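You operate a simulated robot arm through the tools that you are given. There is no shell and no other tool. Be economical: measure what you need, move in short steps, check, and stop when the job is done.

The job below is to be done with a simulated two-armed robot. You get a single attempt, and the scene is never put back.

Task
Hold the vase and pull the stilt off, then rub the marks away.
Fine: the stilt ends on the wall side of the turntable, the grey grit block is wetted and goes back, the vase stays foot up on the mat. What is to be rubbed or washed off counts as gone when no trace of it is left.

It is judged by the outcome, as a careful person would: the job done as asked, and still so three seconds after it is handed in. It fails if anything else is knocked over, pushed out of place, dropped, spilled or broken.

Robot
Two 7-joint arms with two-finger parallel grippers on one trunk, on a base that drives. Base frame: it is fixed to the floor where the robot stands at the start and does not move with it; the origin is under the middle of the robot, x ahead of it, y to its left, z up; the surface under the hand at the start is at about z = 78. Units: cm, rad, N and s.
The left shoulder is at the start at [7, 13.3, 122.6], the right one opposite. With the tool pointing down near the work surface each hand reaches from about 10 to 62 cm from the robot's upright axis, wherever it stands, measured 20 degrees to its own side. Places, roughly: corner behind the turntable [70, -70, 80]; grey grit block (6x5x6 cm) [40, -90, 80]; water dish [60, -90, 80]. Payload 1.57 kg a hand.
The tool frame of a hand sits at the grasp point between the pads (the TCP): z along the fingers, y along the line on which they close. The tips reach 3 cm beyond it. Largest opening 8 cm; finger width 1.7, thickness 1.2; the body of the gripper, 4 by 8.2 cm, starts 8 cm behind the TCP.
Orientation is that of the tool frame in the base frame, as [roll, pitch, yaw] about the fixed x, y, z axes, in that order (R = Rz(yaw) Ry(pitch) Rx(roll)). With the fingers straight down and closing along the base's y, the tool's x points along the base's -x, its y along +y and its z along -z.

Tools
- The arms move only by the tool jog_arm. It takes "left_commands", "right_commands" or both (then of equal length, played together; a hand with none holds still); each is a list of rows, each an object of numbers (a shift or turn left out is 0, a gripper value left out holds the last): "x", "y", "z": the shift along the base's x, y, z in cm; "ax", "ay", "az": the turn, a rotation vector about the base's x, y, z in rad; "grip": the finger opening in cm, from 0 to 8. In form: [{"x": .., "y": .., "z": .., "ax": .., "ay": .., "az": .., "grip": ..}, ...]. A call has 1 to 20 rows; each row is the pose to reach, as a shift and turn from the pose commanded when the call began. A row lasts 0.2 s, in which the tool goes at most 5 cm and 0.15 rad; a call with a longer step from one row to the next is refused whole, and so is a gripper value outside its range. Where a pose cannot be reached the arm comes as near as it can. A force on the tool above 40 N (or 10 N above the force at the start of the call, whichever is more), or a blocked arm, ends the call early, and 0.2 s more pass. Each finger travels about 15.3 cm/s and halts on what it meets, pressing with about 32 N; the grip force reading is that of the motor and also rises with nothing between the fingers. The clock runs only during rows and for 0.2 s after the last one: add rows that repeat a pose to give the fingers time. It gives the time, the measured TCP pose, the force on the tool (base axes), the opening and the grip force at its end, in the units of the frame above (readings bear some noise), with the torque about the TCP (base axes, N m) and any sound that the robot's microphone picked up.
- Cameras (640 x 400 px; columns grow to the right, rows downward): "scene" is now at [11.98, -4.73, 145.03]; the picture's right is [-0.55, -0.83, 0.00], its down [-0.52, 0.35, -0.78] and it looks along [0.65, -0.43, -0.62] (base axes); focal length 280 px, centre (320, 200). "left" rides on the left gripper at [7.2, 0.7, -12.2] in its tool frame; the picture's right is [-0.09, 1.00, 0.00], its down [-0.84, -0.08, -0.54] and it looks along [-0.54, -0.05, 0.84] (tool axes); focal length 238 px, centre (320, 200). "right" rides on the right gripper at [7.2, -0.7, -12.2] in its tool frame; the picture's right is [0.09, 1.00, 0.00], its down [-0.84, 0.08, -0.54] and it looks along [-0.54, 0.05, 0.84] (tool axes); focal length 238 px, centre (320, 200). There is no depth. A picture from a camera that has moved, and an enlarged one, comes with that camera's place and axes in the base frame and with its lens.
- camera(camera): a new picture of that camera. No time passes.
- lift_body(by): slides the trunk up (or, below 0, down) by that many cm; the arms and the scene camera ride with it, the base frame stays. It gives what a move gives, with no picture.
- steer(legs): drives the robot by 1 to 6 legs, each [ahead, left, turn to the left] in cm, cm and rad, along the robot's own axes; the way and the turn of a leg run together, so that a leg with both is an arc; at most 150 cm and 3.142 rad a leg. The arms and the cameras ride along, it lands a little off, and it stops where it bumps. It gives what a move gives.
- turn_head(pan, tilt): turns the head with the scene camera to pan (to the left, within 1.501 rad either way) and tilt (down, from -0.506 to 1.204), counted from straight ahead of the robot. It gives what a move gives.
- close_up(camera, box): a new picture of the part [left, top, right, bottom] of that camera's present view, enlarged. No time passes.
- job_done(): hands the job in; it is judged then, once.

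Work in short steps. Places have to be worked out from the pictures, the camera data and where the tool is seen: move nearer, look again, correct. Check each grasp and each placing, and mend what went wrong. You have 120 turns and 92 pictures in all, those below and enlarged ones among them. Open the grippers and draw the arms clear of the work before you hand the job in, unless the task says otherwise; then end with one line.

The tools are called after "Call:" by a JSON object that holds its "api" and its "payload". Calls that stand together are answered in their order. jog_arm: Moves the arms, as the interface text tells. Its arguments: {"type":"object","properties":{"left_commands":{"type":"array"},"right_commands":{"type":"array"}},"required":[]} The other tools are called the same way: lift_body (by) slides the trunk up or down; steer (legs) drives the base; turn_head (pan, tilt) turns the head that bears the scene camera; camera (camera) takes a picture; close_up (camera, box) takes an enlarged picture of a part of a camera's view; job_done () hands the job in.

At the start:

```text
time: 0.0
left_tcp_pos: [44.63, -5.87, 118.69]
left_tcp_rot: [-3.14, 0.001, 3.141]
left_contact_force: [0.5, 0.6, -0.4]
left_ft_torque: [0.04, 0.01, 0.03]
left_width: 7.97
left_grasp_force: 0.2
right_tcp_pos: [36.12, -40.24, 125.55]
right_tcp_rot: [-3.141, 0.001, 3.141]
right_contact_force: [-0.7, 0.5, 0.8]
right_ft_torque: [-0.01, -0.03, 0.02]
right_width: 8.0
right_grasp_force: 0.1
trunk travel left (down, up): [-80.0, 14.0]
robot x, y, heading: [-0.23, 0.07, -0.0]
head pan, tilt: [-0.586, 0.674]
```

scene: 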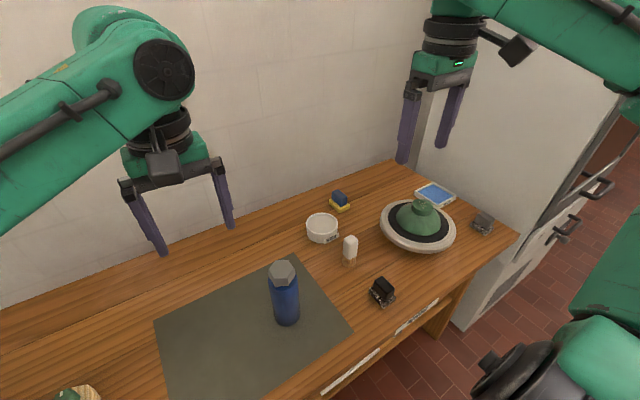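
right: 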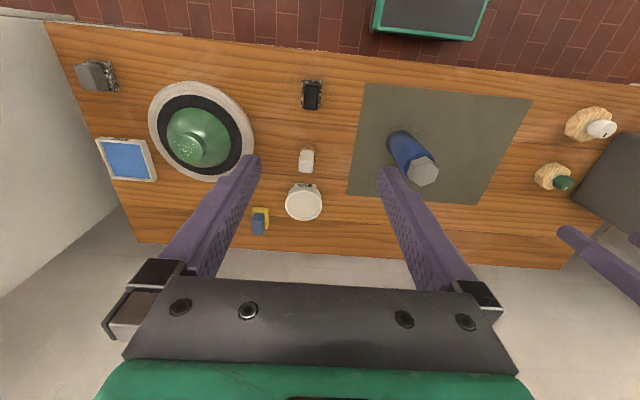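
left: 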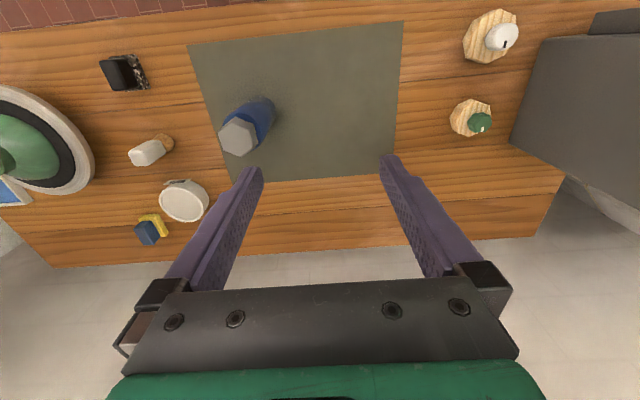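

I start by enlarging the turntable area to see the vase, stilt, block and dish.

Call:
{"api": "close_up", "payload": {"camera": "scene", "box": [360, 160, 520, 260]}}

Call:
{"api": "close_up", "payload": {"camera": "right", "box": [60, 40, 340, 240]}}

```text
4.00 times, centred on (440, 210) of scene
camera zoom: at [11.98, -4.73, 145.03], right [-0.55, -0.83, 0.0], down [-0.52, 0.35, -0.78], along [0.65, -0.43, -0.62], focal length 1121 px, centre (-160, 160)
```

zoom: 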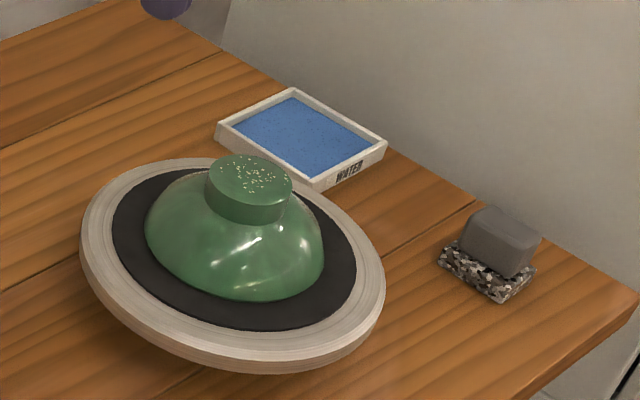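

```text
2.00 times, centred on (200, 140) of right
camera zoom: at [29.18, -40.86, 137.64], right [-0.09, 1.0, 0.0], down [0.84, 0.08, 0.54], along [0.54, 0.05, -0.84], focal length 477 px, centre (560, 320)
```

zoom: 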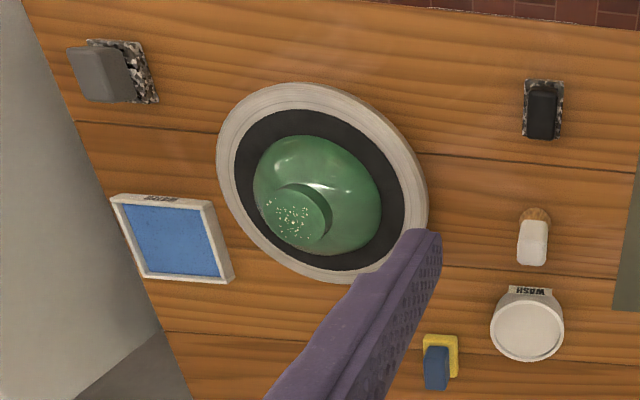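

The foot with whitish specks shows on the turntable, but I don't see an obvious stilt. I'll turn my head to look at the free space on the right and also at the items on the left.

Call:
{"api": "turn_head", "payload": {"pan": -1.2, "tilt": 0.75}}

Call:
{"api": "camera", "payload": {"camera": "scene"}}

Call:
{"api": "close_up", "payload": {"camera": "left", "box": [440, 0, 540, 150]}}

```text
time: 1.0
left_tcp_pos: [44.65, -5.78, 118.61]
left_tcp_rot: [3.14, 0.0, 3.141]
left_contact_force: [0.3, -0.4, 0.3]
left_ft_torque: [-0.02, 0.0, 0.01]
left_width: 8.01
left_grasp_force: 0.0
right_tcp_pos: [36.25, -40.24, 125.52]
right_tcp_rot: [3.141, -0.001, -3.141]
right_contact_force: [0.6, -0.2, 0.0]
right_ft_torque: [0.0, -0.02, -0.02]
right_width: 8.02
right_grasp_force: 0.0
trunk travel left (down, up): [-80.0, 14.0]
robot x, y, heading: [-0.01, -0.05, -0.003]
head pan, tilt: [-1.201, 0.75]
```

```text
86 pictures are left
camera scene: at [7.83, -7.69, 144.38], right [-0.93, -0.36, 0.0], down [-0.25, 0.64, -0.73], along [0.26, -0.68, -0.68], focal length 280 px, centre (320, 200)
```

scene: 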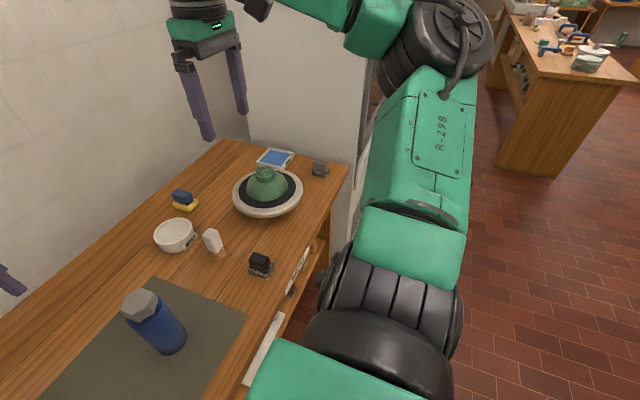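

```text
2.67 times, centred on (490, 75) of left
camera zoom: at [37.4, -5.11, 130.98], right [0.09, 1.0, 0.0], down [0.84, -0.08, 0.54], along [0.54, -0.05, -0.84], focal length 636 px, centre (-133, 533)
```

zoom: 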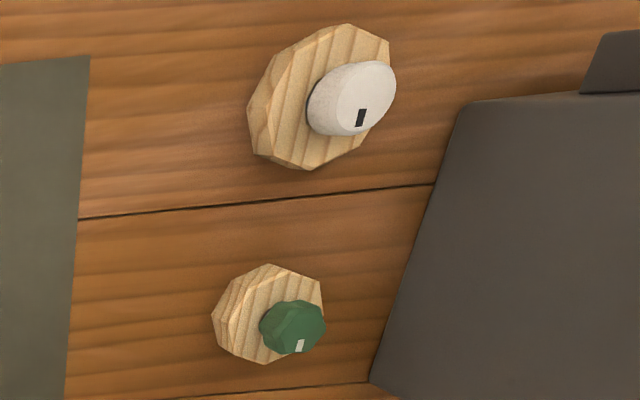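

No stilt evident yet. I'll bring the right hand inward so that it doesn't meet the cabinet, then drive right so the turntable lies ahead.

Call:
{"api": "jog_arm", "payload": {"right_commands": [{"y": 4}, {"y": 8}, {"y": 12}, {"y": 14}]}}

Call:
{"api": "steer", "payload": {"legs": [[0, -30, 0]]}}

Call:
{"api": "turn_head", "payload": {"pan": -0.9, "tilt": 0.75}}

Call:
{"api": "camera", "payload": {"camera": "scene"}}

Call:
{"api": "camera", "payload": {"camera": "right"}}

```text
time: 2.0
left_tcp_pos: [44.47, -5.65, 118.62]
left_tcp_rot: [3.141, -0.001, -3.141]
left_contact_force: [1.0, 0.5, 0.0]
left_ft_torque: [-0.01, -0.01, 0.03]
left_width: 8.0
left_grasp_force: 0.2
right_tcp_pos: [36.14, -26.05, 125.46]
right_tcp_rot: [-3.141, 0.0, -3.141]
right_contact_force: [-0.6, -0.4, 0.2]
right_ft_torque: [0.02, 0.01, -0.03]
right_width: 8.0
right_grasp_force: 0.0
trunk travel left (down, up): [-80.0, 14.0]
robot x, y, heading: [0.11, -0.01, -0.0]
head pan, tilt: [-1.201, 0.75]
```

```text
time: 4.0
left_tcp_pos: [44.43, -35.92, 118.63]
left_tcp_rot: [-3.139, 0.0, 3.131]
left_contact_force: [0.4, -0.3, 0.2]
left_ft_torque: [0.0, 0.0, 0.01]
left_width: 8.01
left_grasp_force: 0.0
right_tcp_pos: [35.86, -55.99, 125.47]
right_tcp_rot: [-3.139, -0.001, 3.131]
right_contact_force: [-0.2, -0.4, 1.4]
right_ft_torque: [-0.01, -0.01, 0.01]
right_width: 8.02
right_grasp_force: 0.3
trunk travel left (down, up): [-80.0, 14.0]
robot x, y, heading: [-0.29, -29.58, -0.01]
head pan, tilt: [-1.201, 0.75]
```

```text
time: 4.8
left_tcp_pos: [44.39, -36.06, 118.73]
left_tcp_rot: [-3.141, 0.0, 3.131]
left_contact_force: [-0.3, 0.3, -0.5]
left_ft_torque: [-0.04, 0.0, 0.0]
left_width: 7.99
left_grasp_force: 0.1
right_tcp_pos: [35.85, -56.29, 125.48]
right_tcp_rot: [-3.141, 0.0, 3.133]
right_contact_force: [0.0, 0.5, 0.3]
right_ft_torque: [0.0, -0.01, 0.0]
right_width: 8.01
right_grasp_force: 0.1
trunk travel left (down, up): [-80.0, 14.0]
robot x, y, heading: [-0.14, -29.58, -0.014]
head pan, tilt: [-0.901, 0.75]
```

```text
84 pictures are left
camera scene: at [9.72, -36.4, 144.38], right [-0.79, -0.61, 0.0], down [-0.42, 0.54, -0.73], along [0.45, -0.58, -0.68], focal length 280 px, centre (320, 200)
```

scene: 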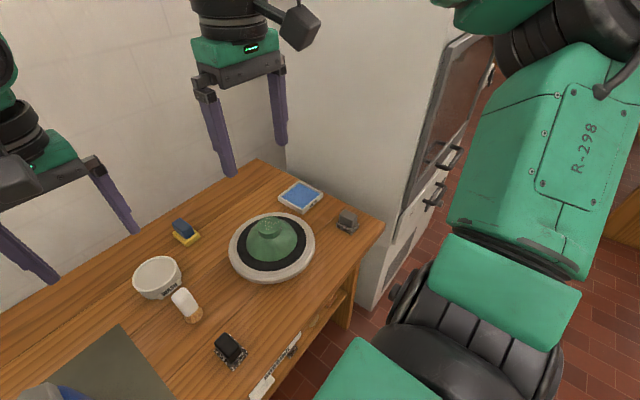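

```text
83 pictures are left
camera right: at [28.74, -56.9, 137.57], right [-0.08, 1.0, 0.0], down [0.84, 0.07, 0.54], along [0.54, 0.04, -0.84], focal length 238 px, centre (320, 200)
```

right: 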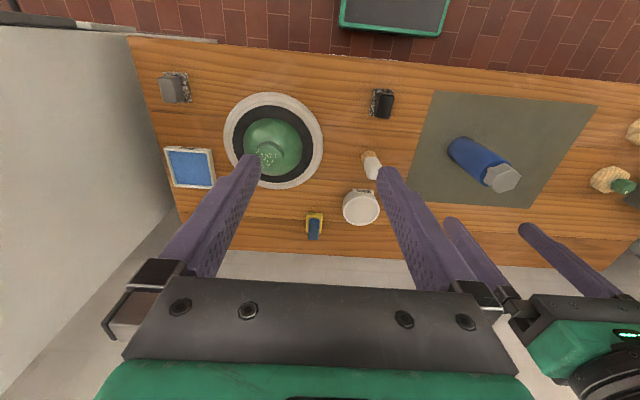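

The cabinet front lies ahead of the right elbow, so there's still room. I drive another 24 cm right and look from above.

Call:
{"api": "steer", "payload": {"legs": [[0, -24, 0]]}}

Call:
{"api": "turn_head", "payload": {"pan": -0.35, "tilt": 0.9}}

Call:
{"api": "camera", "payload": {"camera": "scene"}}

Call:
{"api": "close_up", "payload": {"camera": "scene", "box": [240, 100, 440, 225]}}

```text
time: 6.6
left_tcp_pos: [44.22, -59.67, 118.76]
left_tcp_rot: [-3.139, 0.0, 3.135]
left_contact_force: [-0.1, -0.4, 0.5]
left_ft_torque: [-0.02, 0.0, 0.0]
left_width: 8.0
left_grasp_force: 0.0
right_tcp_pos: [35.55, -79.93, 125.51]
right_tcp_rot: [-3.14, 0.0, 3.136]
right_contact_force: [-0.5, 0.8, -0.6]
right_ft_torque: [0.01, 0.0, -0.02]
right_width: 8.01
right_grasp_force: 0.1
trunk travel left (down, up): [-80.0, 14.0]
robot x, y, heading: [-0.34, -53.75, -0.012]
head pan, tilt: [-0.901, 0.75]
```

```text
time: 7.6
left_tcp_pos: [44.25, -60.05, 118.71]
left_tcp_rot: [3.141, -0.001, 3.134]
left_contact_force: [-0.4, -0.2, 0.2]
left_ft_torque: [0.0, -0.01, -0.01]
left_width: 8.01
left_grasp_force: 0.1
right_tcp_pos: [35.59, -80.13, 125.48]
right_tcp_rot: [-3.141, -0.001, 3.134]
right_contact_force: [-0.4, 0.0, -0.7]
right_ft_torque: [0.0, 0.02, 0.01]
right_width: 8.0
right_grasp_force: 0.2
trunk travel left (down, up): [-80.0, 14.0]
robot x, y, heading: [-0.26, -53.88, -0.008]
head pan, tilt: [-0.351, 0.901]
```

```text
82 pictures are left
camera scene: at [11.48, -56.46, 143.19], right [-0.35, -0.94, 0.0], down [-0.73, 0.28, -0.62], along [0.58, -0.22, -0.78], focal length 280 px, centre (320, 200)
```

scene: 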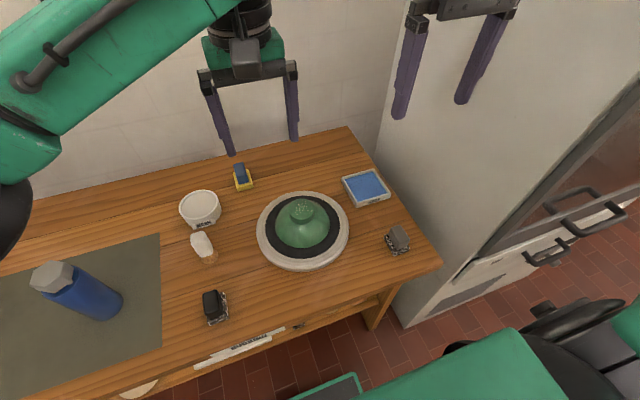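

```text
3.20 times, centred on (340, 162) of scene
camera zoom: at [11.48, -56.46, 143.19], right [-0.35, -0.94, 0.0], down [-0.73, 0.28, -0.62], along [0.58, -0.22, -0.78], focal length 897 px, centre (256, 320)
```

zoom: 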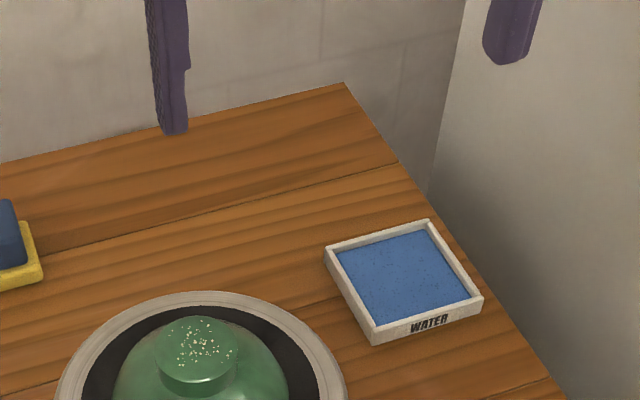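

No prongs visible at this range, so I'll bring the right wrist camera close over the vase and move the left hand out of the way.

Call:
{"api": "jog_arm", "payload": {"left_commands": [{"y": 4}, {"y": 8}, {"y": 12}, {"y": 16}, {"y": 16}, {"y": 16}, {"y": 16}], "right_commands": [{"z": -4}, {"z": -8}, {"z": -12, "y": 2}, {"z": -16, "y": 5}, {"z": -20, "y": 8}, {"z": -23, "y": 11}, {"z": -23, "y": 12}]}}

Call:
{"api": "camera", "payload": {"camera": "right"}}

```text
time: 9.2
left_tcp_pos: [44.0, -43.81, 118.71]
left_tcp_rot: [-3.139, 0.001, 3.135]
left_contact_force: [0.0, 1.1, 0.7]
left_ft_torque: [0.0, 0.03, -0.03]
left_width: 8.0
left_grasp_force: 0.1
right_tcp_pos: [35.65, -68.04, 102.47]
right_tcp_rot: [3.141, 0.0, 3.133]
right_contact_force: [0.3, -0.7, 0.6]
right_ft_torque: [0.02, 0.03, 0.02]
right_width: 7.97
right_grasp_force: 0.0
trunk travel left (down, up): [-80.0, 14.0]
robot x, y, heading: [-0.58, -53.94, -0.009]
head pan, tilt: [-0.351, 0.901]
```

```text
80 pictures are left
camera right: at [28.64, -68.7, 114.57], right [-0.08, 1.0, 0.0], down [0.84, 0.07, 0.54], along [0.54, 0.05, -0.84], focal length 238 px, centre (320, 200)
```

right: 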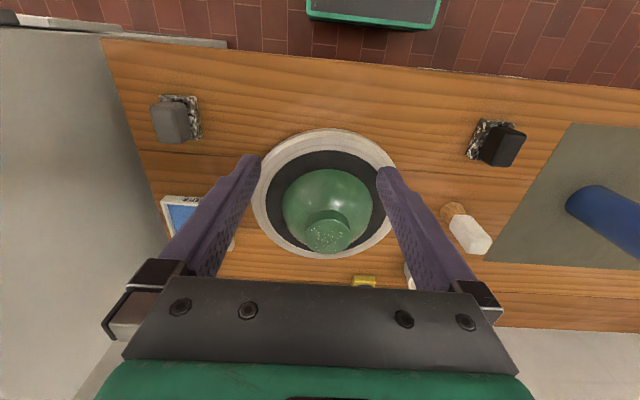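

Call:
{"api": "close_up", "payload": {"camera": "right", "box": [240, 120, 400, 270]}}

```text
2.67 times, centred on (320, 195) of right
camera zoom: at [28.64, -68.7, 114.57], right [-0.08, 1.0, 0.0], down [0.84, 0.07, 0.54], along [0.54, 0.05, -0.84], focal length 636 px, centre (320, 213)
```

zoom: 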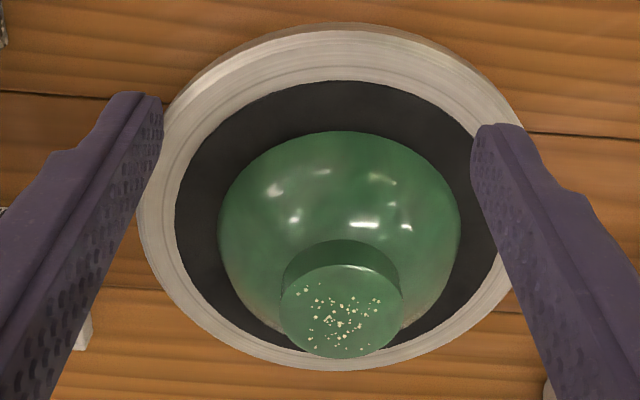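

Still unclear whether the upper cylinder is foot or stilt; I'll zoom from the head camera.

Call:
{"api": "close_up", "payload": {"camera": "scene", "box": [255, 185, 351, 245]}}

```text
6.67 times, centred on (303, 215) of scene
camera zoom: at [11.43, -56.31, 143.2], right [-0.35, -0.94, 0.0], down [-0.73, 0.27, -0.62], along [0.58, -0.22, -0.78], focal length 1868 px, centre (433, 100)
```

zoom: 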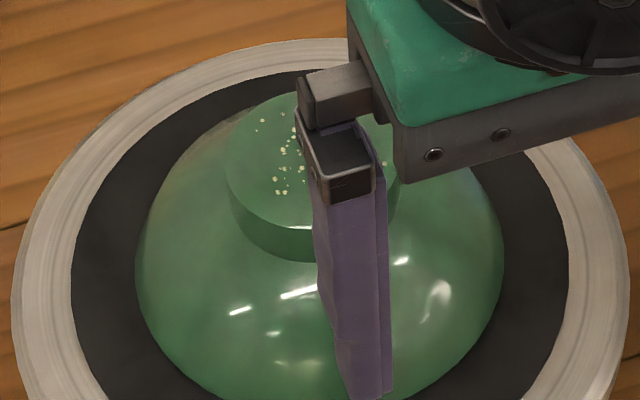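

I tilt the right hand forward to see the vase from the side.

Call:
{"api": "jog_arm", "payload": {"right_commands": [{"x": -2, "ay": -0.14}, {"x": -4, "ay": -0.28}, {"x": -6, "ay": -0.42, "z": -1}, {"x": -8, "ay": -0.56, "z": -3}, {"x": -8, "ay": -0.7, "z": -5}, {"x": -8, "ay": -0.8, "z": -7}]}}

Call:
{"api": "camera", "payload": {"camera": "right"}}

```text
time: 10.8
left_tcp_pos: [44.31, -44.05, 118.76]
left_tcp_rot: [3.138, -0.003, 3.134]
left_contact_force: [0.5, 0.9, 0.1]
left_ft_torque: [0.02, 0.01, 0.01]
left_width: 8.04
left_grasp_force: 0.1
right_tcp_pos: [40.03, -84.67, 96.66]
right_tcp_rot: [-2.869, 0.858, 2.728]
right_contact_force: [-0.6, 0.1, -0.3]
right_ft_torque: [-0.03, -0.03, -0.01]
right_width: 8.02
right_grasp_force: 0.0
right hand out of reach, approached as far as the arm can: row 1, 2, 3, 4, 5, 6
trunk travel left (down, up): [-80.0, 14.0]
robot x, y, heading: [-0.61, -53.73, -0.011]
head pan, tilt: [-0.351, 0.901]
stopped in row 6 (right hand): the arm was blocked; the commanded pose is now the measured one
```

```text
77 pictures are left
camera right: at [28.71, -76.77, 99.07], right [0.52, 0.82, -0.24], down [0.24, 0.13, 0.96], along [0.82, -0.56, -0.13], focal length 238 px, centre (320, 200)
```

right: 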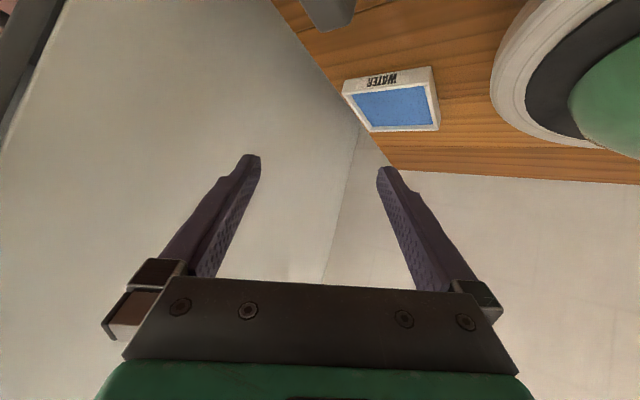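

The arm wound itself oddly at that awkward pose but touched nothing (no force). I unwind: raise and turn back to fingers-down.

Call:
{"api": "jog_arm", "payload": {"right_commands": [{"z": 3, "x": 0}, {"z": 6, "ax": 0.053, "ay": 0.099, "az": 0.063}, {"z": 9, "ax": 0.107, "ay": 0.198, "az": 0.126, "y": 2}, {"z": 11, "ax": 0.161, "ay": 0.297, "az": 0.189, "y": 3}, {"z": 13, "ax": 0.215, "ay": 0.396, "az": 0.252, "y": 4}, {"z": 14, "ax": 0.269, "ay": 0.494, "az": 0.315, "y": 6}, {"z": 15, "ax": 0.323, "ay": 0.593, "az": 0.377, "y": 8}, {"z": 15, "ax": 0.376, "ay": 0.692, "az": 0.44, "y": 9}, {"z": 15, "ax": 0.43, "ay": 0.791, "az": 0.503, "y": 9}, {"z": 15, "ax": 0.43, "ay": 0.791, "az": 0.503, "y": 9}]}}

Call:
{"api": "camera", "payload": {"camera": "scene"}}

```text
time: 13.0
left_tcp_pos: [44.19, -44.0, 118.78]
left_tcp_rot: [3.141, -0.002, 3.135]
left_contact_force: [-0.3, -0.8, 0.4]
left_ft_torque: [0.04, 0.0, 0.01]
left_width: 8.04
left_grasp_force: 0.0
right_tcp_pos: [39.88, -75.46, 111.82]
right_tcp_rot: [-3.141, -0.002, -3.138]
right_contact_force: [0.0, -1.1, 0.1]
right_ft_torque: [-0.02, 0.02, 0.04]
right_width: 7.98
right_grasp_force: 0.1
right hand out of reach, approached as far as the arm can: row 1, 2, 3, 4, 5
trunk travel left (down, up): [-80.0, 14.0]
robot x, y, heading: [-0.79, -54.15, -0.006]
head pan, tilt: [-0.351, 0.901]
```

```text
76 pictures are left
camera scene: at [11.51, -56.47, 143.19], right [-0.35, -0.94, 0.0], down [-0.73, 0.28, -0.62], along [0.58, -0.22, -0.78], focal length 280 px, centre (320, 200)
```

scene: 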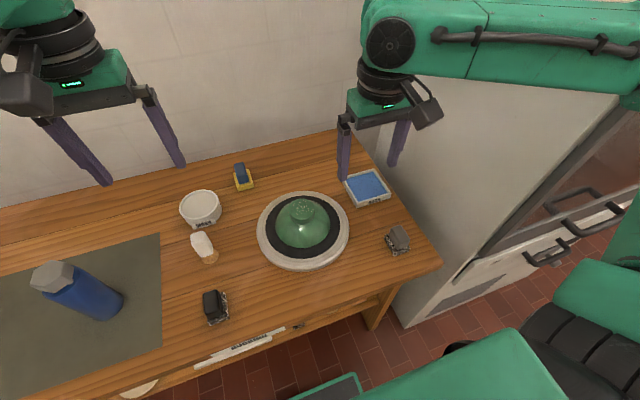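

Nothing disturbed. I'll use the left hand for a side view in the pose I'd also hold with: turn it so its fingers close along x, then tilt them toward the vase.

Call:
{"api": "jog_arm", "payload": {"left_commands": [{"az": -0.14, "y": 1}, {"az": -0.28, "y": 2}, {"az": -0.42, "y": 3}, {"az": -0.56, "y": 4}, {"az": -0.7, "y": 5, "x": 1}, {"az": -0.84, "y": 5, "x": 2}, {"az": -0.98, "y": 5, "x": 3}, {"az": -1.12, "y": 5, "x": 4}, {"az": -1.26, "y": 5, "x": 4}, {"az": -1.4, "y": 5, "x": 4}, {"az": -1.54, "y": 5, "x": 4}, {"az": -1.57, "y": 5, "x": 4}]}}

Call:
{"api": "jog_arm", "payload": {"left_commands": [{"ax": -0.14, "z": -2}, {"ax": -0.28, "z": -4}, {"ax": -0.42, "z": -6}, {"ax": -0.56, "z": -9}, {"ax": -0.7, "z": -12}, {"ax": -0.8, "z": -14}]}}

Call:
{"api": "camera", "payload": {"camera": "left"}}

```text
time: 15.6
left_tcp_pos: [48.16, -38.75, 118.85]
left_tcp_rot: [3.141, -0.001, 1.563]
left_contact_force: [-0.3, -0.3, 1.0]
left_ft_torque: [0.01, 0.03, 0.0]
left_width: 8.03
left_grasp_force: 0.1
right_tcp_pos: [39.75, -75.57, 111.87]
right_tcp_rot: [-3.141, 0.001, -3.14]
right_contact_force: [0.8, 0.0, 0.1]
right_ft_torque: [-0.01, 0.0, 0.03]
right_width: 8.02
right_grasp_force: 0.3
trunk travel left (down, up): [-80.0, 14.0]
robot x, y, heading: [-0.7, -53.58, -0.005]
head pan, tilt: [-0.351, 0.901]
```

```text
time: 17.0
left_tcp_pos: [48.12, -38.73, 104.66]
left_tcp_rot: [3.132, 0.802, 1.56]
left_contact_force: [0.2, 0.6, 0.8]
left_ft_torque: [-0.03, -0.04, -0.01]
left_width: 8.02
left_grasp_force: 0.0
right_tcp_pos: [39.88, -75.47, 111.89]
right_tcp_rot: [-3.141, 0.0, -3.14]
right_contact_force: [0.1, -0.1, 1.0]
right_ft_torque: [-0.02, 0.01, 0.01]
right_width: 8.0
right_grasp_force: 0.0
trunk travel left (down, up): [-80.0, 14.0]
robot x, y, heading: [-0.5, -54.0, -0.002]
head pan, tilt: [-0.351, 0.901]
```

```text
75 pictures are left
camera left: at [48.82, -24.96, 108.13], right [1.0, -0.07, 0.07], down [-0.08, -0.19, 0.98], along [-0.05, -0.98, -0.2], focal length 238 px, centre (320, 200)
```

left: 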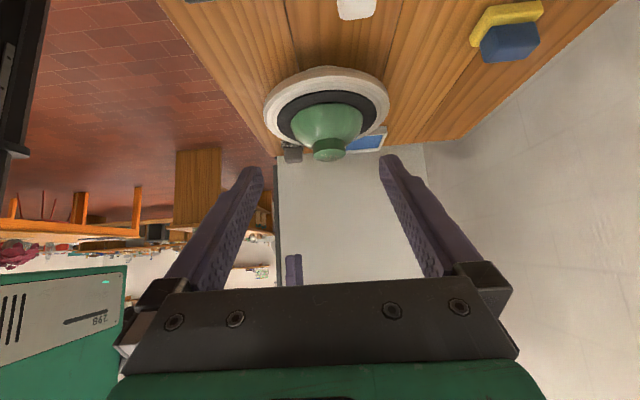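

Call:
{"api": "close_up", "payload": {"camera": "left", "box": [256, 50, 400, 175]}}

```text
3.20 times, centred on (328, 112) of left
camera zoom: at [48.82, -24.96, 108.13], right [1.0, -0.07, 0.07], down [-0.08, -0.19, 0.98], along [-0.05, -0.98, -0.2], focal length 763 px, centre (294, 480)
```

zoom: 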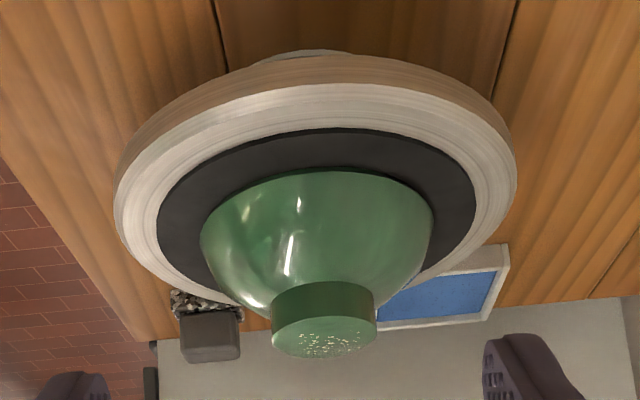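

The foot-like cylinder is about 5.9 cm across with its top at about [49,-66,91.4]. I bring the left hand nearer to see whether the cylinder has a seam.

Call:
{"api": "jog_arm", "payload": {"left_commands": [{"y": -4, "z": -2}, {"y": -8, "z": -4}, {"y": -10, "z": -7}, {"y": -10, "z": -10}]}}

Call:
{"api": "close_up", "payload": {"camera": "left", "box": [260, 50, 420, 180]}}

```text
time: 18.0
left_tcp_pos: [48.19, -48.73, 94.61]
left_tcp_rot: [3.135, 0.798, 1.563]
left_contact_force: [-0.3, 0.5, 0.8]
left_ft_torque: [-0.02, 0.01, 0.03]
left_width: 8.0
left_grasp_force: 0.1
right_tcp_pos: [39.88, -75.53, 111.84]
right_tcp_rot: [3.141, -0.001, -3.139]
right_contact_force: [-0.5, 0.0, -0.1]
right_ft_torque: [0.02, 0.0, 0.01]
right_width: 8.0
right_grasp_force: 0.0
trunk travel left (down, up): [-80.0, 14.0]
robot x, y, heading: [-0.35, -53.62, -0.01]
head pan, tilt: [-0.351, 0.901]
```

```text
3.08 times, centred on (340, 115) of left
camera zoom: at [48.86, -35.02, 98.06], right [1.0, -0.07, 0.07], down [-0.08, -0.19, 0.98], along [-0.05, -0.98, -0.2], focal length 733 px, centre (258, 462)
```

zoom: 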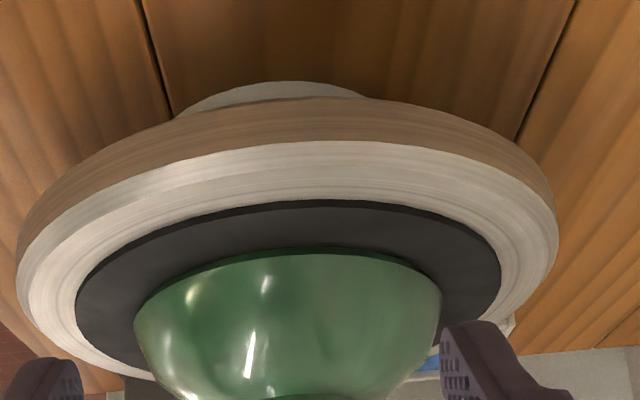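

Call:
{"api": "close_up", "payload": {"camera": "left", "box": [270, 130, 370, 210]}}

```text
5.00 times, centred on (320, 170) of left
camera zoom: at [48.86, -35.02, 98.06], right [1.0, -0.07, 0.07], down [-0.08, -0.19, 0.98], along [-0.05, -0.98, -0.2], focal length 1192 px, centre (320, 350)
```

zoom: 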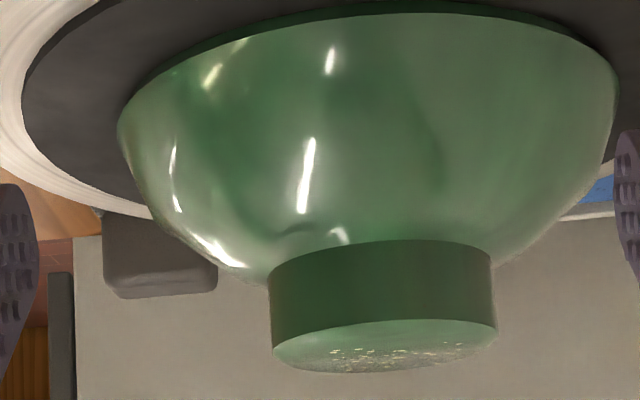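

Call:
{"api": "close_up", "payload": {"camera": "left", "box": [305, 172, 360, 207]}}

Call:
{"api": "close_up", "payload": {"camera": "scene", "box": [280, 192, 328, 222]}}

```text
11.43 times, centred on (332, 190) of left
camera zoom: at [48.86, -35.02, 98.06], right [1.0, -0.07, 0.07], down [-0.08, -0.19, 0.98], along [-0.05, -0.98, -0.2], focal length 2724 px, centre (177, 320)
```

zoom: 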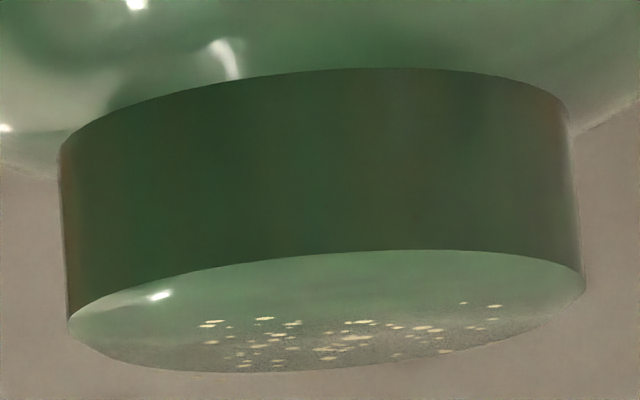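

```text
13.33 times, centred on (304, 207) of scene
camera zoom: at [11.54, -56.37, 143.19], right [-0.35, -0.94, 0.0], down [-0.73, 0.27, -0.62], along [0.58, -0.22, -0.78], focal length 3737 px, centre (533, 107)
```

zoom: 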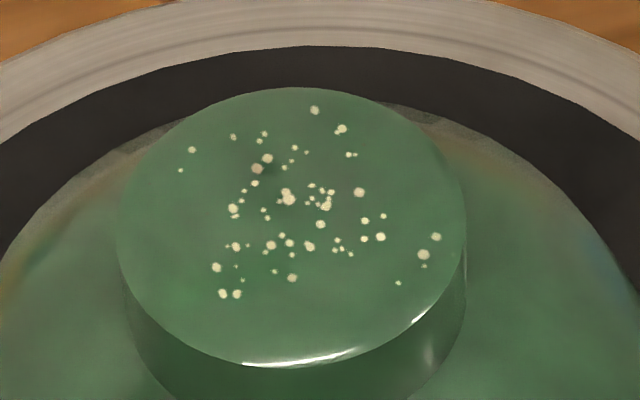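

Flat round specks sit on the exposed foot and no stilt shows on the sides seen so far. I'll inspect the hidden side (cabinet/wall side) by turning the right hand so its camera looks back from there.

Call:
{"api": "jog_arm", "payload": {"right_commands": [{"az": 0.14, "x": 2}, {"az": 0.28, "x": 4}, {"az": 0.42, "x": 6}, {"az": 0.56, "x": 8}, {"az": 0.7, "x": 10}, {"az": 0.84, "x": 12}, {"az": 0.98, "x": 14}, {"az": 1.12, "x": 16}, {"az": 1.26, "x": 17}, {"az": 1.4, "x": 18}, {"az": 1.54, "x": 18}, {"az": 1.68, "x": 18}, {"az": 1.82, "x": 18}, {"az": 1.96, "x": 18}, {"az": 2.1, "x": 18}]}}

Call:
{"api": "camera", "payload": {"camera": "right"}}

```text
time: 21.2
left_tcp_pos: [48.2, -48.74, 94.75]
left_tcp_rot: [3.135, 0.799, 1.564]
left_contact_force: [-0.8, 0.4, -0.9]
left_ft_torque: [-0.01, 0.03, -0.01]
left_width: 8.01
left_grasp_force: 0.0
right_tcp_pos: [55.46, -76.2, 111.74]
right_tcp_rot: [-3.14, 0.0, -1.038]
right_contact_force: [-0.8, -0.2, 0.2]
right_ft_torque: [0.0, 0.02, 0.02]
right_width: 8.0
right_grasp_force: 0.1
right hand out of reach, approached as far as the arm can: row 8, 9, 10, 11, 12, 13, 14, 15
trunk travel left (down, up): [-80.0, 14.0]
robot x, y, heading: [-0.18, -53.84, -0.008]
head pan, tilt: [-0.351, 0.901]
```

```text
69 pictures are left
camera right: at [59.81, -82.05, 123.83], right [-0.81, -0.59, 0.0], down [-0.49, 0.68, 0.54], along [-0.32, 0.44, -0.84], focal length 238 px, centre (320, 200)
```

right: 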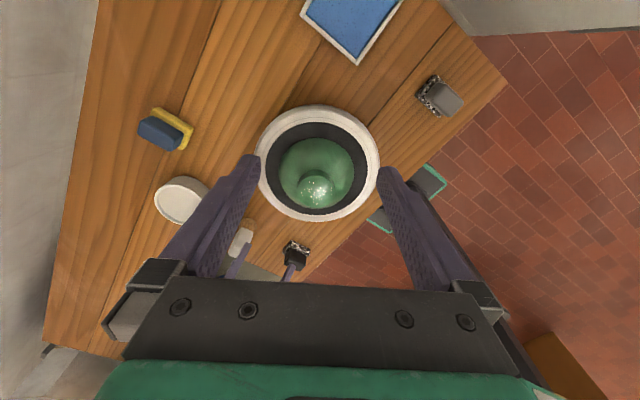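

Call:
{"api": "close_up", "payload": {"camera": "right", "box": [250, 95, 390, 225]}}

```text
3.08 times, centred on (320, 160) of right
camera zoom: at [59.81, -82.05, 123.83], right [-0.81, -0.59, 0.0], down [-0.49, 0.68, 0.54], along [-0.32, 0.44, -0.84], focal length 733 px, centre (320, 323)
```

zoom: 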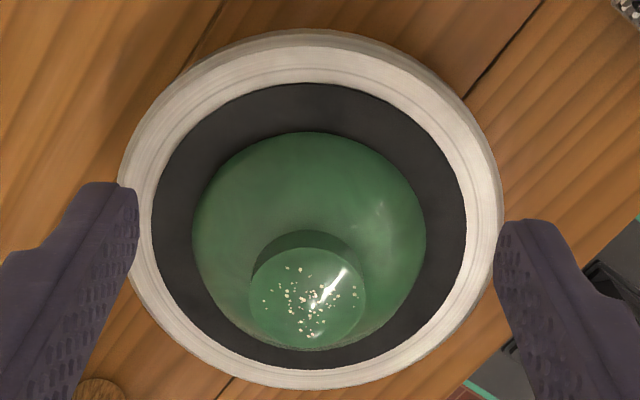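

Nothing hides on the far side either, so the matte cylinder on top is the only candidate to come off. Three views agree its top centre is at [49.0,-66.0,91.4]; I'll bring the right hand above it to test it gently.

Call:
{"api": "jog_arm", "payload": {"right_commands": [{"az": -0.14, "x": -1}, {"az": -0.28, "x": -2}, {"az": -0.42, "x": -4}, {"az": -0.56, "x": -6}, {"az": -0.7, "x": -8, "y": 2}, {"az": -0.84, "x": -9, "y": 4}, {"az": -0.98, "x": -9, "y": 6}, {"az": -1.12, "x": -9, "y": 8}, {"az": -1.26, "x": -9, "y": 9.5}, {"az": -1.4, "x": -9, "y": 9.5}, {"az": -1.54, "x": -9, "y": 9.5}, {"az": -1.68, "x": -9, "y": 9.5}, {"az": -1.82, "x": -9, "y": 9.5}, {"az": -1.96, "x": -9, "y": 9.5}, {"az": -2.1, "x": -9, "y": 9.5}, {"az": -2.1, "x": -9, "y": 9.5}]}}

```text
time: 24.6
left_tcp_pos: [48.15, -48.84, 94.58]
left_tcp_rot: [3.135, 0.798, 1.564]
left_contact_force: [0.7, -0.4, 0.0]
left_ft_torque: [0.03, 0.0, -0.02]
left_width: 7.98
left_grasp_force: 0.0
right_tcp_pos: [46.27, -66.91, 111.64]
right_tcp_rot: [3.141, 0.001, -3.14]
right_contact_force: [-0.7, -0.2, -0.2]
right_ft_torque: [-0.02, 0.01, -0.04]
right_width: 8.0
right_grasp_force: 0.0
trunk travel left (down, up): [-80.0, 14.0]
robot x, y, heading: [-0.54, -53.54, -0.003]
head pan, tilt: [-0.351, 0.901]
```

The right hand is back to fingers-down; I centre it over the cylinder and descend to z≈97 (tips about 3 cm above its top), then look.

Call:
{"api": "jog_arm", "payload": {"right_commands": [{"x": 1.5, "y": 0.5, "z": -3}, {"x": 2.7, "y": 0.9, "z": -7}, {"x": 2.7, "y": 0.9, "z": -11}, {"x": 2.7, "y": 0.9, "z": -14.6}, {"x": 2.7, "y": 0.9, "z": -14.6}]}}

Call:
{"api": "camera", "payload": {"camera": "right"}}

Call:
{"api": "camera", "payload": {"camera": "left"}}

```text
time: 25.8
left_tcp_pos: [48.18, -48.82, 94.63]
left_tcp_rot: [3.136, 0.798, 1.562]
left_contact_force: [0.3, -0.1, 0.4]
left_ft_torque: [-0.02, -0.02, -0.04]
left_width: 8.01
left_grasp_force: 0.0
right_tcp_pos: [47.76, -67.16, 97.81]
right_tcp_rot: [-3.141, 0.0, 3.141]
right_contact_force: [0.1, -1.7, 0.2]
right_ft_torque: [-0.04, -0.01, 0.02]
right_width: 8.0
right_grasp_force: 0.1
right hand out of reach, approached as far as the arm can: row 3, 4, 5
trunk travel left (down, up): [-80.0, 14.0]
robot x, y, heading: [-0.45, -53.97, -0.011]
head pan, tilt: [-0.351, 0.901]
```

```text
67 pictures are left
camera right: at [40.68, -67.8, 109.87], right [-0.09, 1.0, 0.0], down [0.84, 0.08, 0.54], along [0.54, 0.05, -0.84], focal length 238 px, centre (320, 200)
```

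right: 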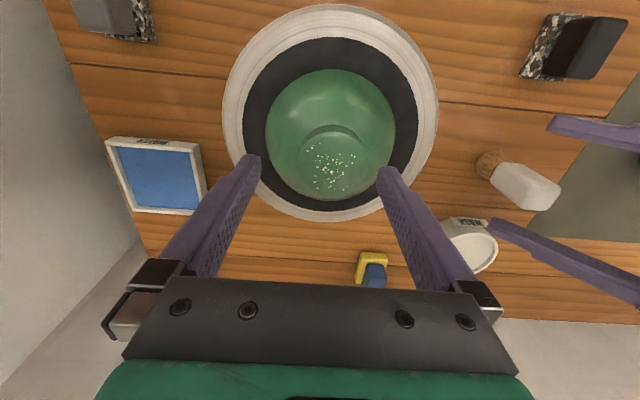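

```text
66 pictures are left
camera left: at [48.88, -35.01, 98.09], right [1.0, -0.07, 0.07], down [-0.08, -0.19, 0.98], along [-0.05, -0.98, -0.2], focal length 238 px, centre (320, 200)
```

left: 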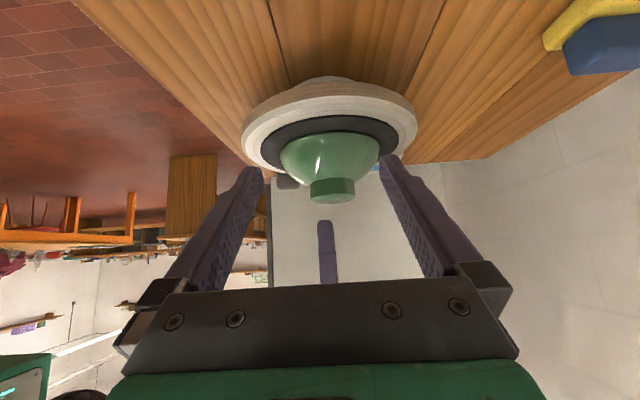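

The right arm reports out of reach where it should reach easily, so its elbow may be in a bad posture. I look at it.

Call:
{"api": "turn_head", "payload": {"pan": -0.6, "tilt": 0.6}}

Call:
{"api": "camera", "payload": {"camera": "scene"}}

```text
time: 26.6
left_tcp_pos: [48.14, -48.71, 94.58]
left_tcp_rot: [3.135, 0.798, 1.562]
left_contact_force: [-0.3, 0.3, 0.3]
left_ft_torque: [0.0, 0.01, -0.03]
left_width: 8.0
left_grasp_force: 0.1
right_tcp_pos: [47.76, -67.05, 97.81]
right_tcp_rot: [-3.141, 0.002, -3.138]
right_contact_force: [0.5, -0.3, -0.8]
right_ft_torque: [-0.01, 0.01, 0.0]
right_width: 8.0
right_grasp_force: 0.1
trunk travel left (down, up): [-80.0, 14.0]
robot x, y, heading: [-0.59, -53.99, -0.003]
head pan, tilt: [-0.6, 0.6]
```

```text
65 pictures are left
camera scene: at [11.68, -58.8, 145.66], right [-0.57, -0.82, 0.0], down [-0.46, 0.32, -0.82], along [0.68, -0.47, -0.57], focal length 280 px, centre (320, 200)
```

scene: 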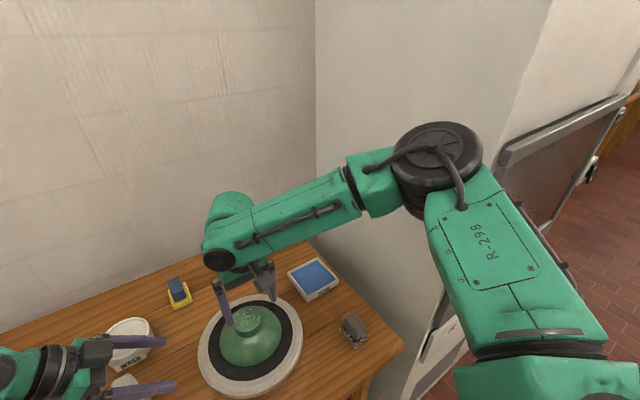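

The right elbow is sticking out right at the cabinet, which limits it. I withdraw the right hand up and back, and flatten the left hand's tilt so it can grip the cylinder from the left.

Call:
{"api": "jog_arm", "payload": {"right_commands": [{"z": 4}, {"z": 8}, {"z": 12, "x": -3}, {"z": 16, "x": -6}, {"z": 20, "x": -9}, {"z": 24, "x": -12}, {"z": 27, "x": -12}, {"z": 27, "x": -12}], "left_commands": [{"x": 0.2, "z": 0.2}, {"x": 0.4, "z": 0.3}, {"x": 0.6, "ax": -0.1, "z": 0}, {"x": 0.8, "ax": -0.2, "z": -0.5}, {"x": 0.8, "ax": -0.3, "z": -1}, {"x": 0.8, "ax": -0.4, "z": -1.5}, {"x": 0.8, "ax": -0.4, "z": -2}, {"x": 0.8, "ax": -0.4, "z": -2}]}}

Call:
{"api": "camera", "payload": {"camera": "left"}}

```text
time: 28.4
left_tcp_pos: [49.15, -48.78, 92.67]
left_tcp_rot: [3.127, 1.202, 1.554]
left_contact_force: [0.1, 0.2, -0.8]
left_ft_torque: [0.02, 0.04, 0.0]
left_width: 8.0
left_grasp_force: 0.0
right_tcp_pos: [35.88, -67.18, 124.98]
right_tcp_rot: [3.141, -0.002, -3.14]
right_contact_force: [-0.2, 0.3, 0.2]
right_ft_torque: [0.03, -0.02, 0.0]
right_width: 7.98
right_grasp_force: 0.0
trunk travel left (down, up): [-80.0, 14.0]
robot x, y, heading: [-0.41, -53.62, -0.009]
head pan, tilt: [-0.6, 0.6]
```

```text
64 pictures are left
camera left: at [49.79, -34.77, 90.55], right [1.0, -0.04, 0.09], down [-0.08, 0.2, 0.98], along [-0.05, -0.98, 0.2], focal length 238 px, centre (320, 200)
```

left: 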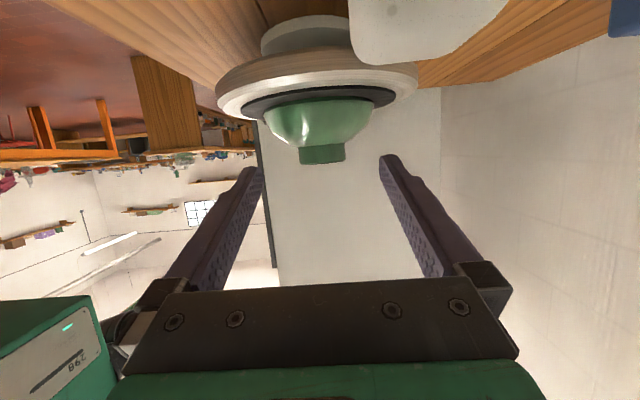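

The camera would pass close over the brush at this flat tilt, so I steepen to 0.9 rad, then approach over the cylinder with fingers straddling it.

Call:
{"api": "jog_arm", "payload": {"left_commands": [{"z": 2, "ax": 0.1}, {"z": 4, "ax": 0.2}, {"z": 5, "ax": 0.3}, {"z": 5, "ax": 0.3, "y": -4}, {"z": 5, "ax": 0.3, "y": -8}, {"z": 5, "ax": 0.3, "y": -10}, {"z": 5, "ax": 0.3, "y": -10}]}}

Call:
{"api": "camera", "payload": {"camera": "left"}}

Call:
{"api": "turn_head", "payload": {"pan": -0.2, "tilt": 0.9}}

Call:
{"api": "camera", "payload": {"camera": "scene"}}

```text
time: 30.0
left_tcp_pos: [49.08, -58.9, 97.69]
left_tcp_rot: [3.133, 0.899, 1.561]
left_contact_force: [-0.9, 0.2, -0.3]
left_ft_torque: [0.02, 0.02, -0.01]
left_width: 8.01
left_grasp_force: 0.0
right_tcp_pos: [35.63, -66.99, 125.02]
right_tcp_rot: [3.141, 0.0, -3.139]
right_contact_force: [-0.2, 0.7, 0.2]
right_ft_torque: [0.05, -0.01, 0.0]
right_width: 7.99
right_grasp_force: 0.0
trunk travel left (down, up): [-80.0, 14.0]
robot x, y, heading: [-0.38, -53.6, -0.007]
head pan, tilt: [-0.6, 0.6]
```

```text
63 pictures are left
camera left: at [49.75, -44.81, 99.77], right [1.0, -0.06, 0.08], down [-0.08, -0.1, 0.99], along [-0.05, -0.99, -0.1], focal length 238 px, centre (320, 200)
```

left: 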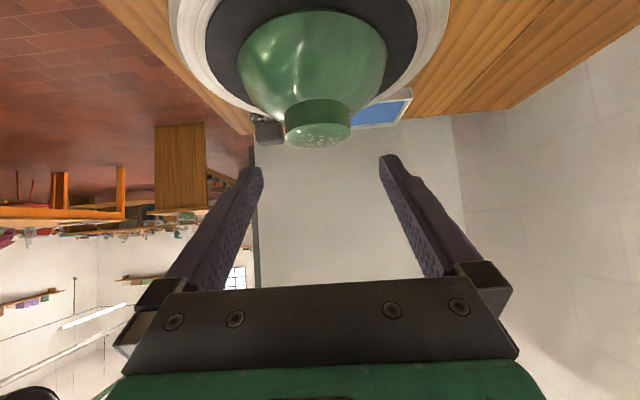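

```text
time: 30.9
left_tcp_pos: [49.03, -58.84, 97.72]
left_tcp_rot: [3.134, 0.901, 1.56]
left_contact_force: [0.0, 0.1, 0.3]
left_ft_torque: [0.05, 0.05, 0.02]
left_width: 7.98
left_grasp_force: 0.1
right_tcp_pos: [35.83, -67.24, 125.05]
right_tcp_rot: [3.141, 0.001, -3.139]
right_contact_force: [-0.3, 0.0, 0.6]
right_ft_torque: [-0.01, 0.06, -0.02]
right_width: 8.0
right_grasp_force: 0.0
trunk travel left (down, up): [-80.0, 14.0]
robot x, y, heading: [-0.47, -53.61, -0.008]
head pan, tilt: [-0.201, 0.901]
```

```text
62 pictures are left
camera scene: at [11.81, -55.35, 143.2], right [-0.21, -0.98, 0.0], down [-0.77, 0.16, -0.62], along [0.61, -0.13, -0.78], focal length 280 px, centre (320, 200)
```

scene: 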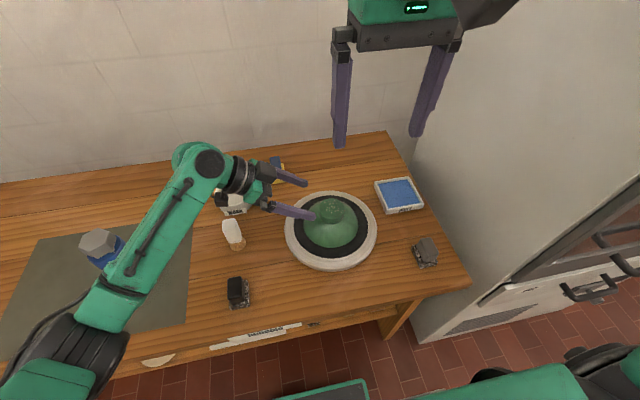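

Aligned in x. I advance diagonally so the pads straddle the cylinder, TCP to about [49,-65,91.8], still open.

Call:
{"api": "jog_arm", "payload": {"left_commands": [{"y": -2, "z": -1.5}, {"y": -4, "z": -3.5}, {"y": -6, "z": -5.2}, {"y": -6.2, "z": -5.8}, {"y": -6.2, "z": -5.8}]}}

Call:
{"api": "close_up", "payload": {"camera": "scene", "box": [270, 170, 400, 260]}}

Call:
{"api": "camera", "payload": {"camera": "left"}}

```text
time: 32.1
left_tcp_pos: [49.04, -65.05, 92.0]
left_tcp_rot: [3.134, 0.898, 1.559]
left_contact_force: [-0.3, 0.0, -0.4]
left_ft_torque: [0.01, -0.02, -0.02]
left_width: 8.01
left_grasp_force: 0.1
right_tcp_pos: [35.74, -67.12, 124.83]
right_tcp_rot: [3.142, -0.001, -3.14]
right_contact_force: [0.0, 0.3, 0.3]
right_ft_torque: [-0.03, 0.0, -0.02]
right_width: 8.0
right_grasp_force: 0.1
trunk travel left (down, up): [-80.0, 14.0]
robot x, y, heading: [-0.39, -53.77, -0.008]
head pan, tilt: [-0.201, 0.901]
```

```text
4.44 times, centred on (335, 215) of scene
camera zoom: at [11.82, -55.31, 143.19], right [-0.21, -0.98, 0.0], down [-0.77, 0.16, -0.62], along [0.61, -0.13, -0.78], focal length 1246 px, centre (253, 133)
```

zoom: 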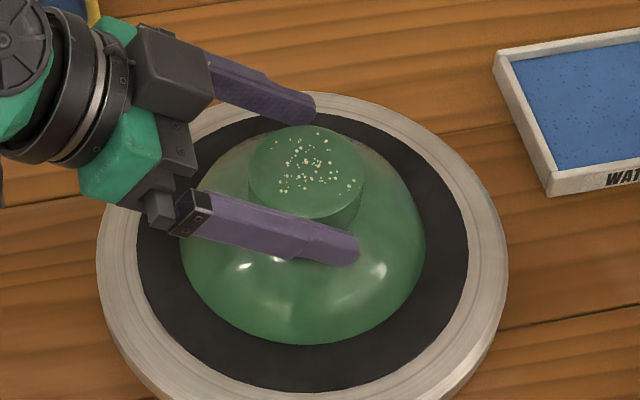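

```text
60 pictures are left
camera left: at [49.81, -50.97, 94.16], right [1.0, -0.06, 0.08], down [-0.08, -0.1, 0.99], along [-0.05, -0.99, -0.1], focal length 238 px, centre (320, 200)
```

left: 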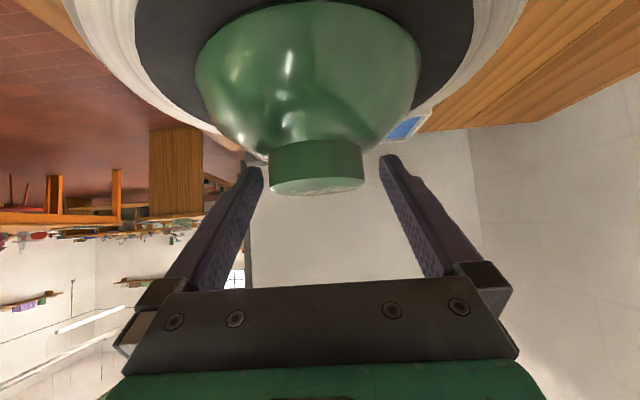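

Straddled with even clearance. I close gradually.

Call:
{"api": "jog_arm", "payload": {"left_commands": [{"grip": 6.8}, {"grip": 6.2}, {"grip": 5.8}, {"grip": 5.5}, {"grip": 5.5}]}}

```text
time: 33.3
left_tcp_pos: [49.02, -65.01, 92.04]
left_tcp_rot: [3.133, 0.9, 1.559]
left_contact_force: [-1.5, -0.4, 2.3]
left_ft_torque: [-0.06, 0.36, 0.0]
left_width: 5.89
left_grasp_force: 31.7
right_tcp_pos: [35.8, -67.27, 124.92]
right_tcp_rot: [3.141, 0.001, -3.14]
right_contact_force: [0.3, -0.4, 0.7]
right_ft_torque: [0.02, 0.04, -0.01]
right_width: 8.01
right_grasp_force: 0.0
trunk travel left (down, up): [-80.0, 14.0]
robot x, y, heading: [-0.31, -53.96, -0.004]
head pan, tilt: [-0.201, 0.901]
```

Gripped at 5.89 cm with a solid hold. A small test pull of 4 mm upward, watching force.

Call:
{"api": "jog_arm", "payload": {"left_commands": [{"z": 0.1}, {"z": 0.2}, {"z": 0.3}, {"z": 0.4}, {"z": 0.4}]}}

Call:
{"api": "close_up", "payload": {"camera": "left", "box": [180, 0, 440, 210]}}

```text
time: 34.5
left_tcp_pos: [49.07, -65.09, 92.45]
left_tcp_rot: [3.134, 0.898, 1.561]
left_contact_force: [-0.3, -0.6, -1.6]
left_ft_torque: [0.04, -0.02, -0.04]
left_width: 5.9
left_grasp_force: 32.0
right_tcp_pos: [35.84, -67.18, 124.8]
right_tcp_rot: [3.14, -0.001, -3.139]
right_contact_force: [-0.6, 0.7, -0.2]
right_ft_torque: [-0.02, -0.01, -0.01]
right_width: 8.0
right_grasp_force: 0.1
trunk travel left (down, up): [-80.0, 14.0]
robot x, y, heading: [-0.34, -54.08, -0.004]
head pan, tilt: [-0.201, 0.901]
```

```text
1.90 times, centred on (310, 105) of left
camera zoom: at [49.69, -51.02, 94.45], right [1.0, -0.06, 0.08], down [-0.08, -0.1, 0.99], along [-0.05, -0.99, -0.1], focal length 454 px, centre (339, 381)
```

zoom: 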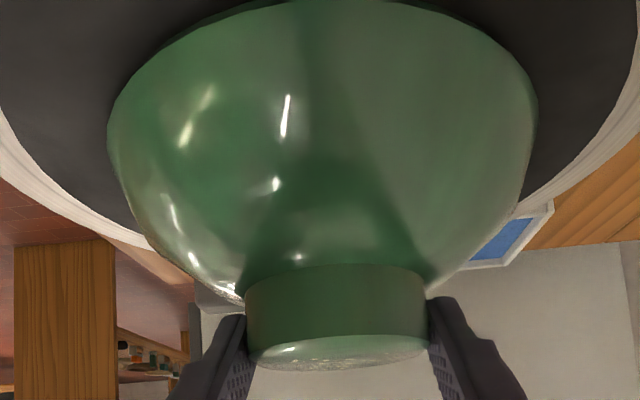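

Call:
{"api": "close_up", "payload": {"camera": "scene", "box": [285, 185, 385, 265]}}

Call:
{"api": "close_up", "payload": {"camera": "left", "box": [200, 0, 430, 80]}}

```text
5.00 times, centred on (335, 225) of scene
camera zoom: at [11.87, -55.34, 143.19], right [-0.21, -0.98, 0.0], down [-0.77, 0.16, -0.62], along [0.61, -0.13, -0.78], focal length 1401 px, centre (245, 75)
```

zoom: 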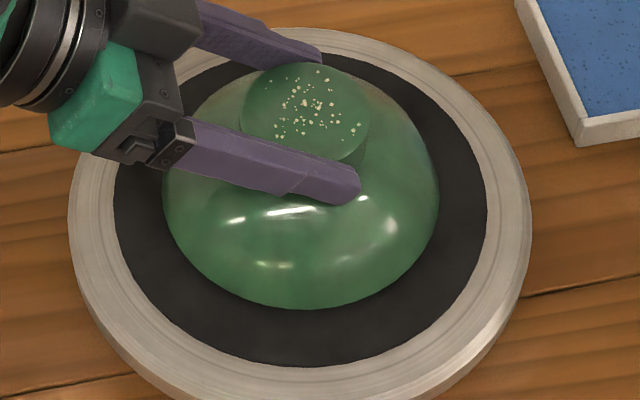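

```text
2.78 times, centred on (315, 40) of left
camera zoom: at [49.69, -51.02, 94.45], right [1.0, -0.06, 0.08], down [-0.08, -0.1, 0.99], along [-0.05, -0.99, -0.1], focal length 663 px, centre (334, 645)
```

zoom: 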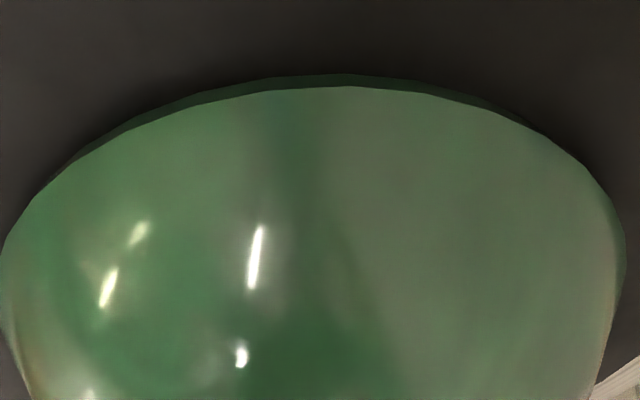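

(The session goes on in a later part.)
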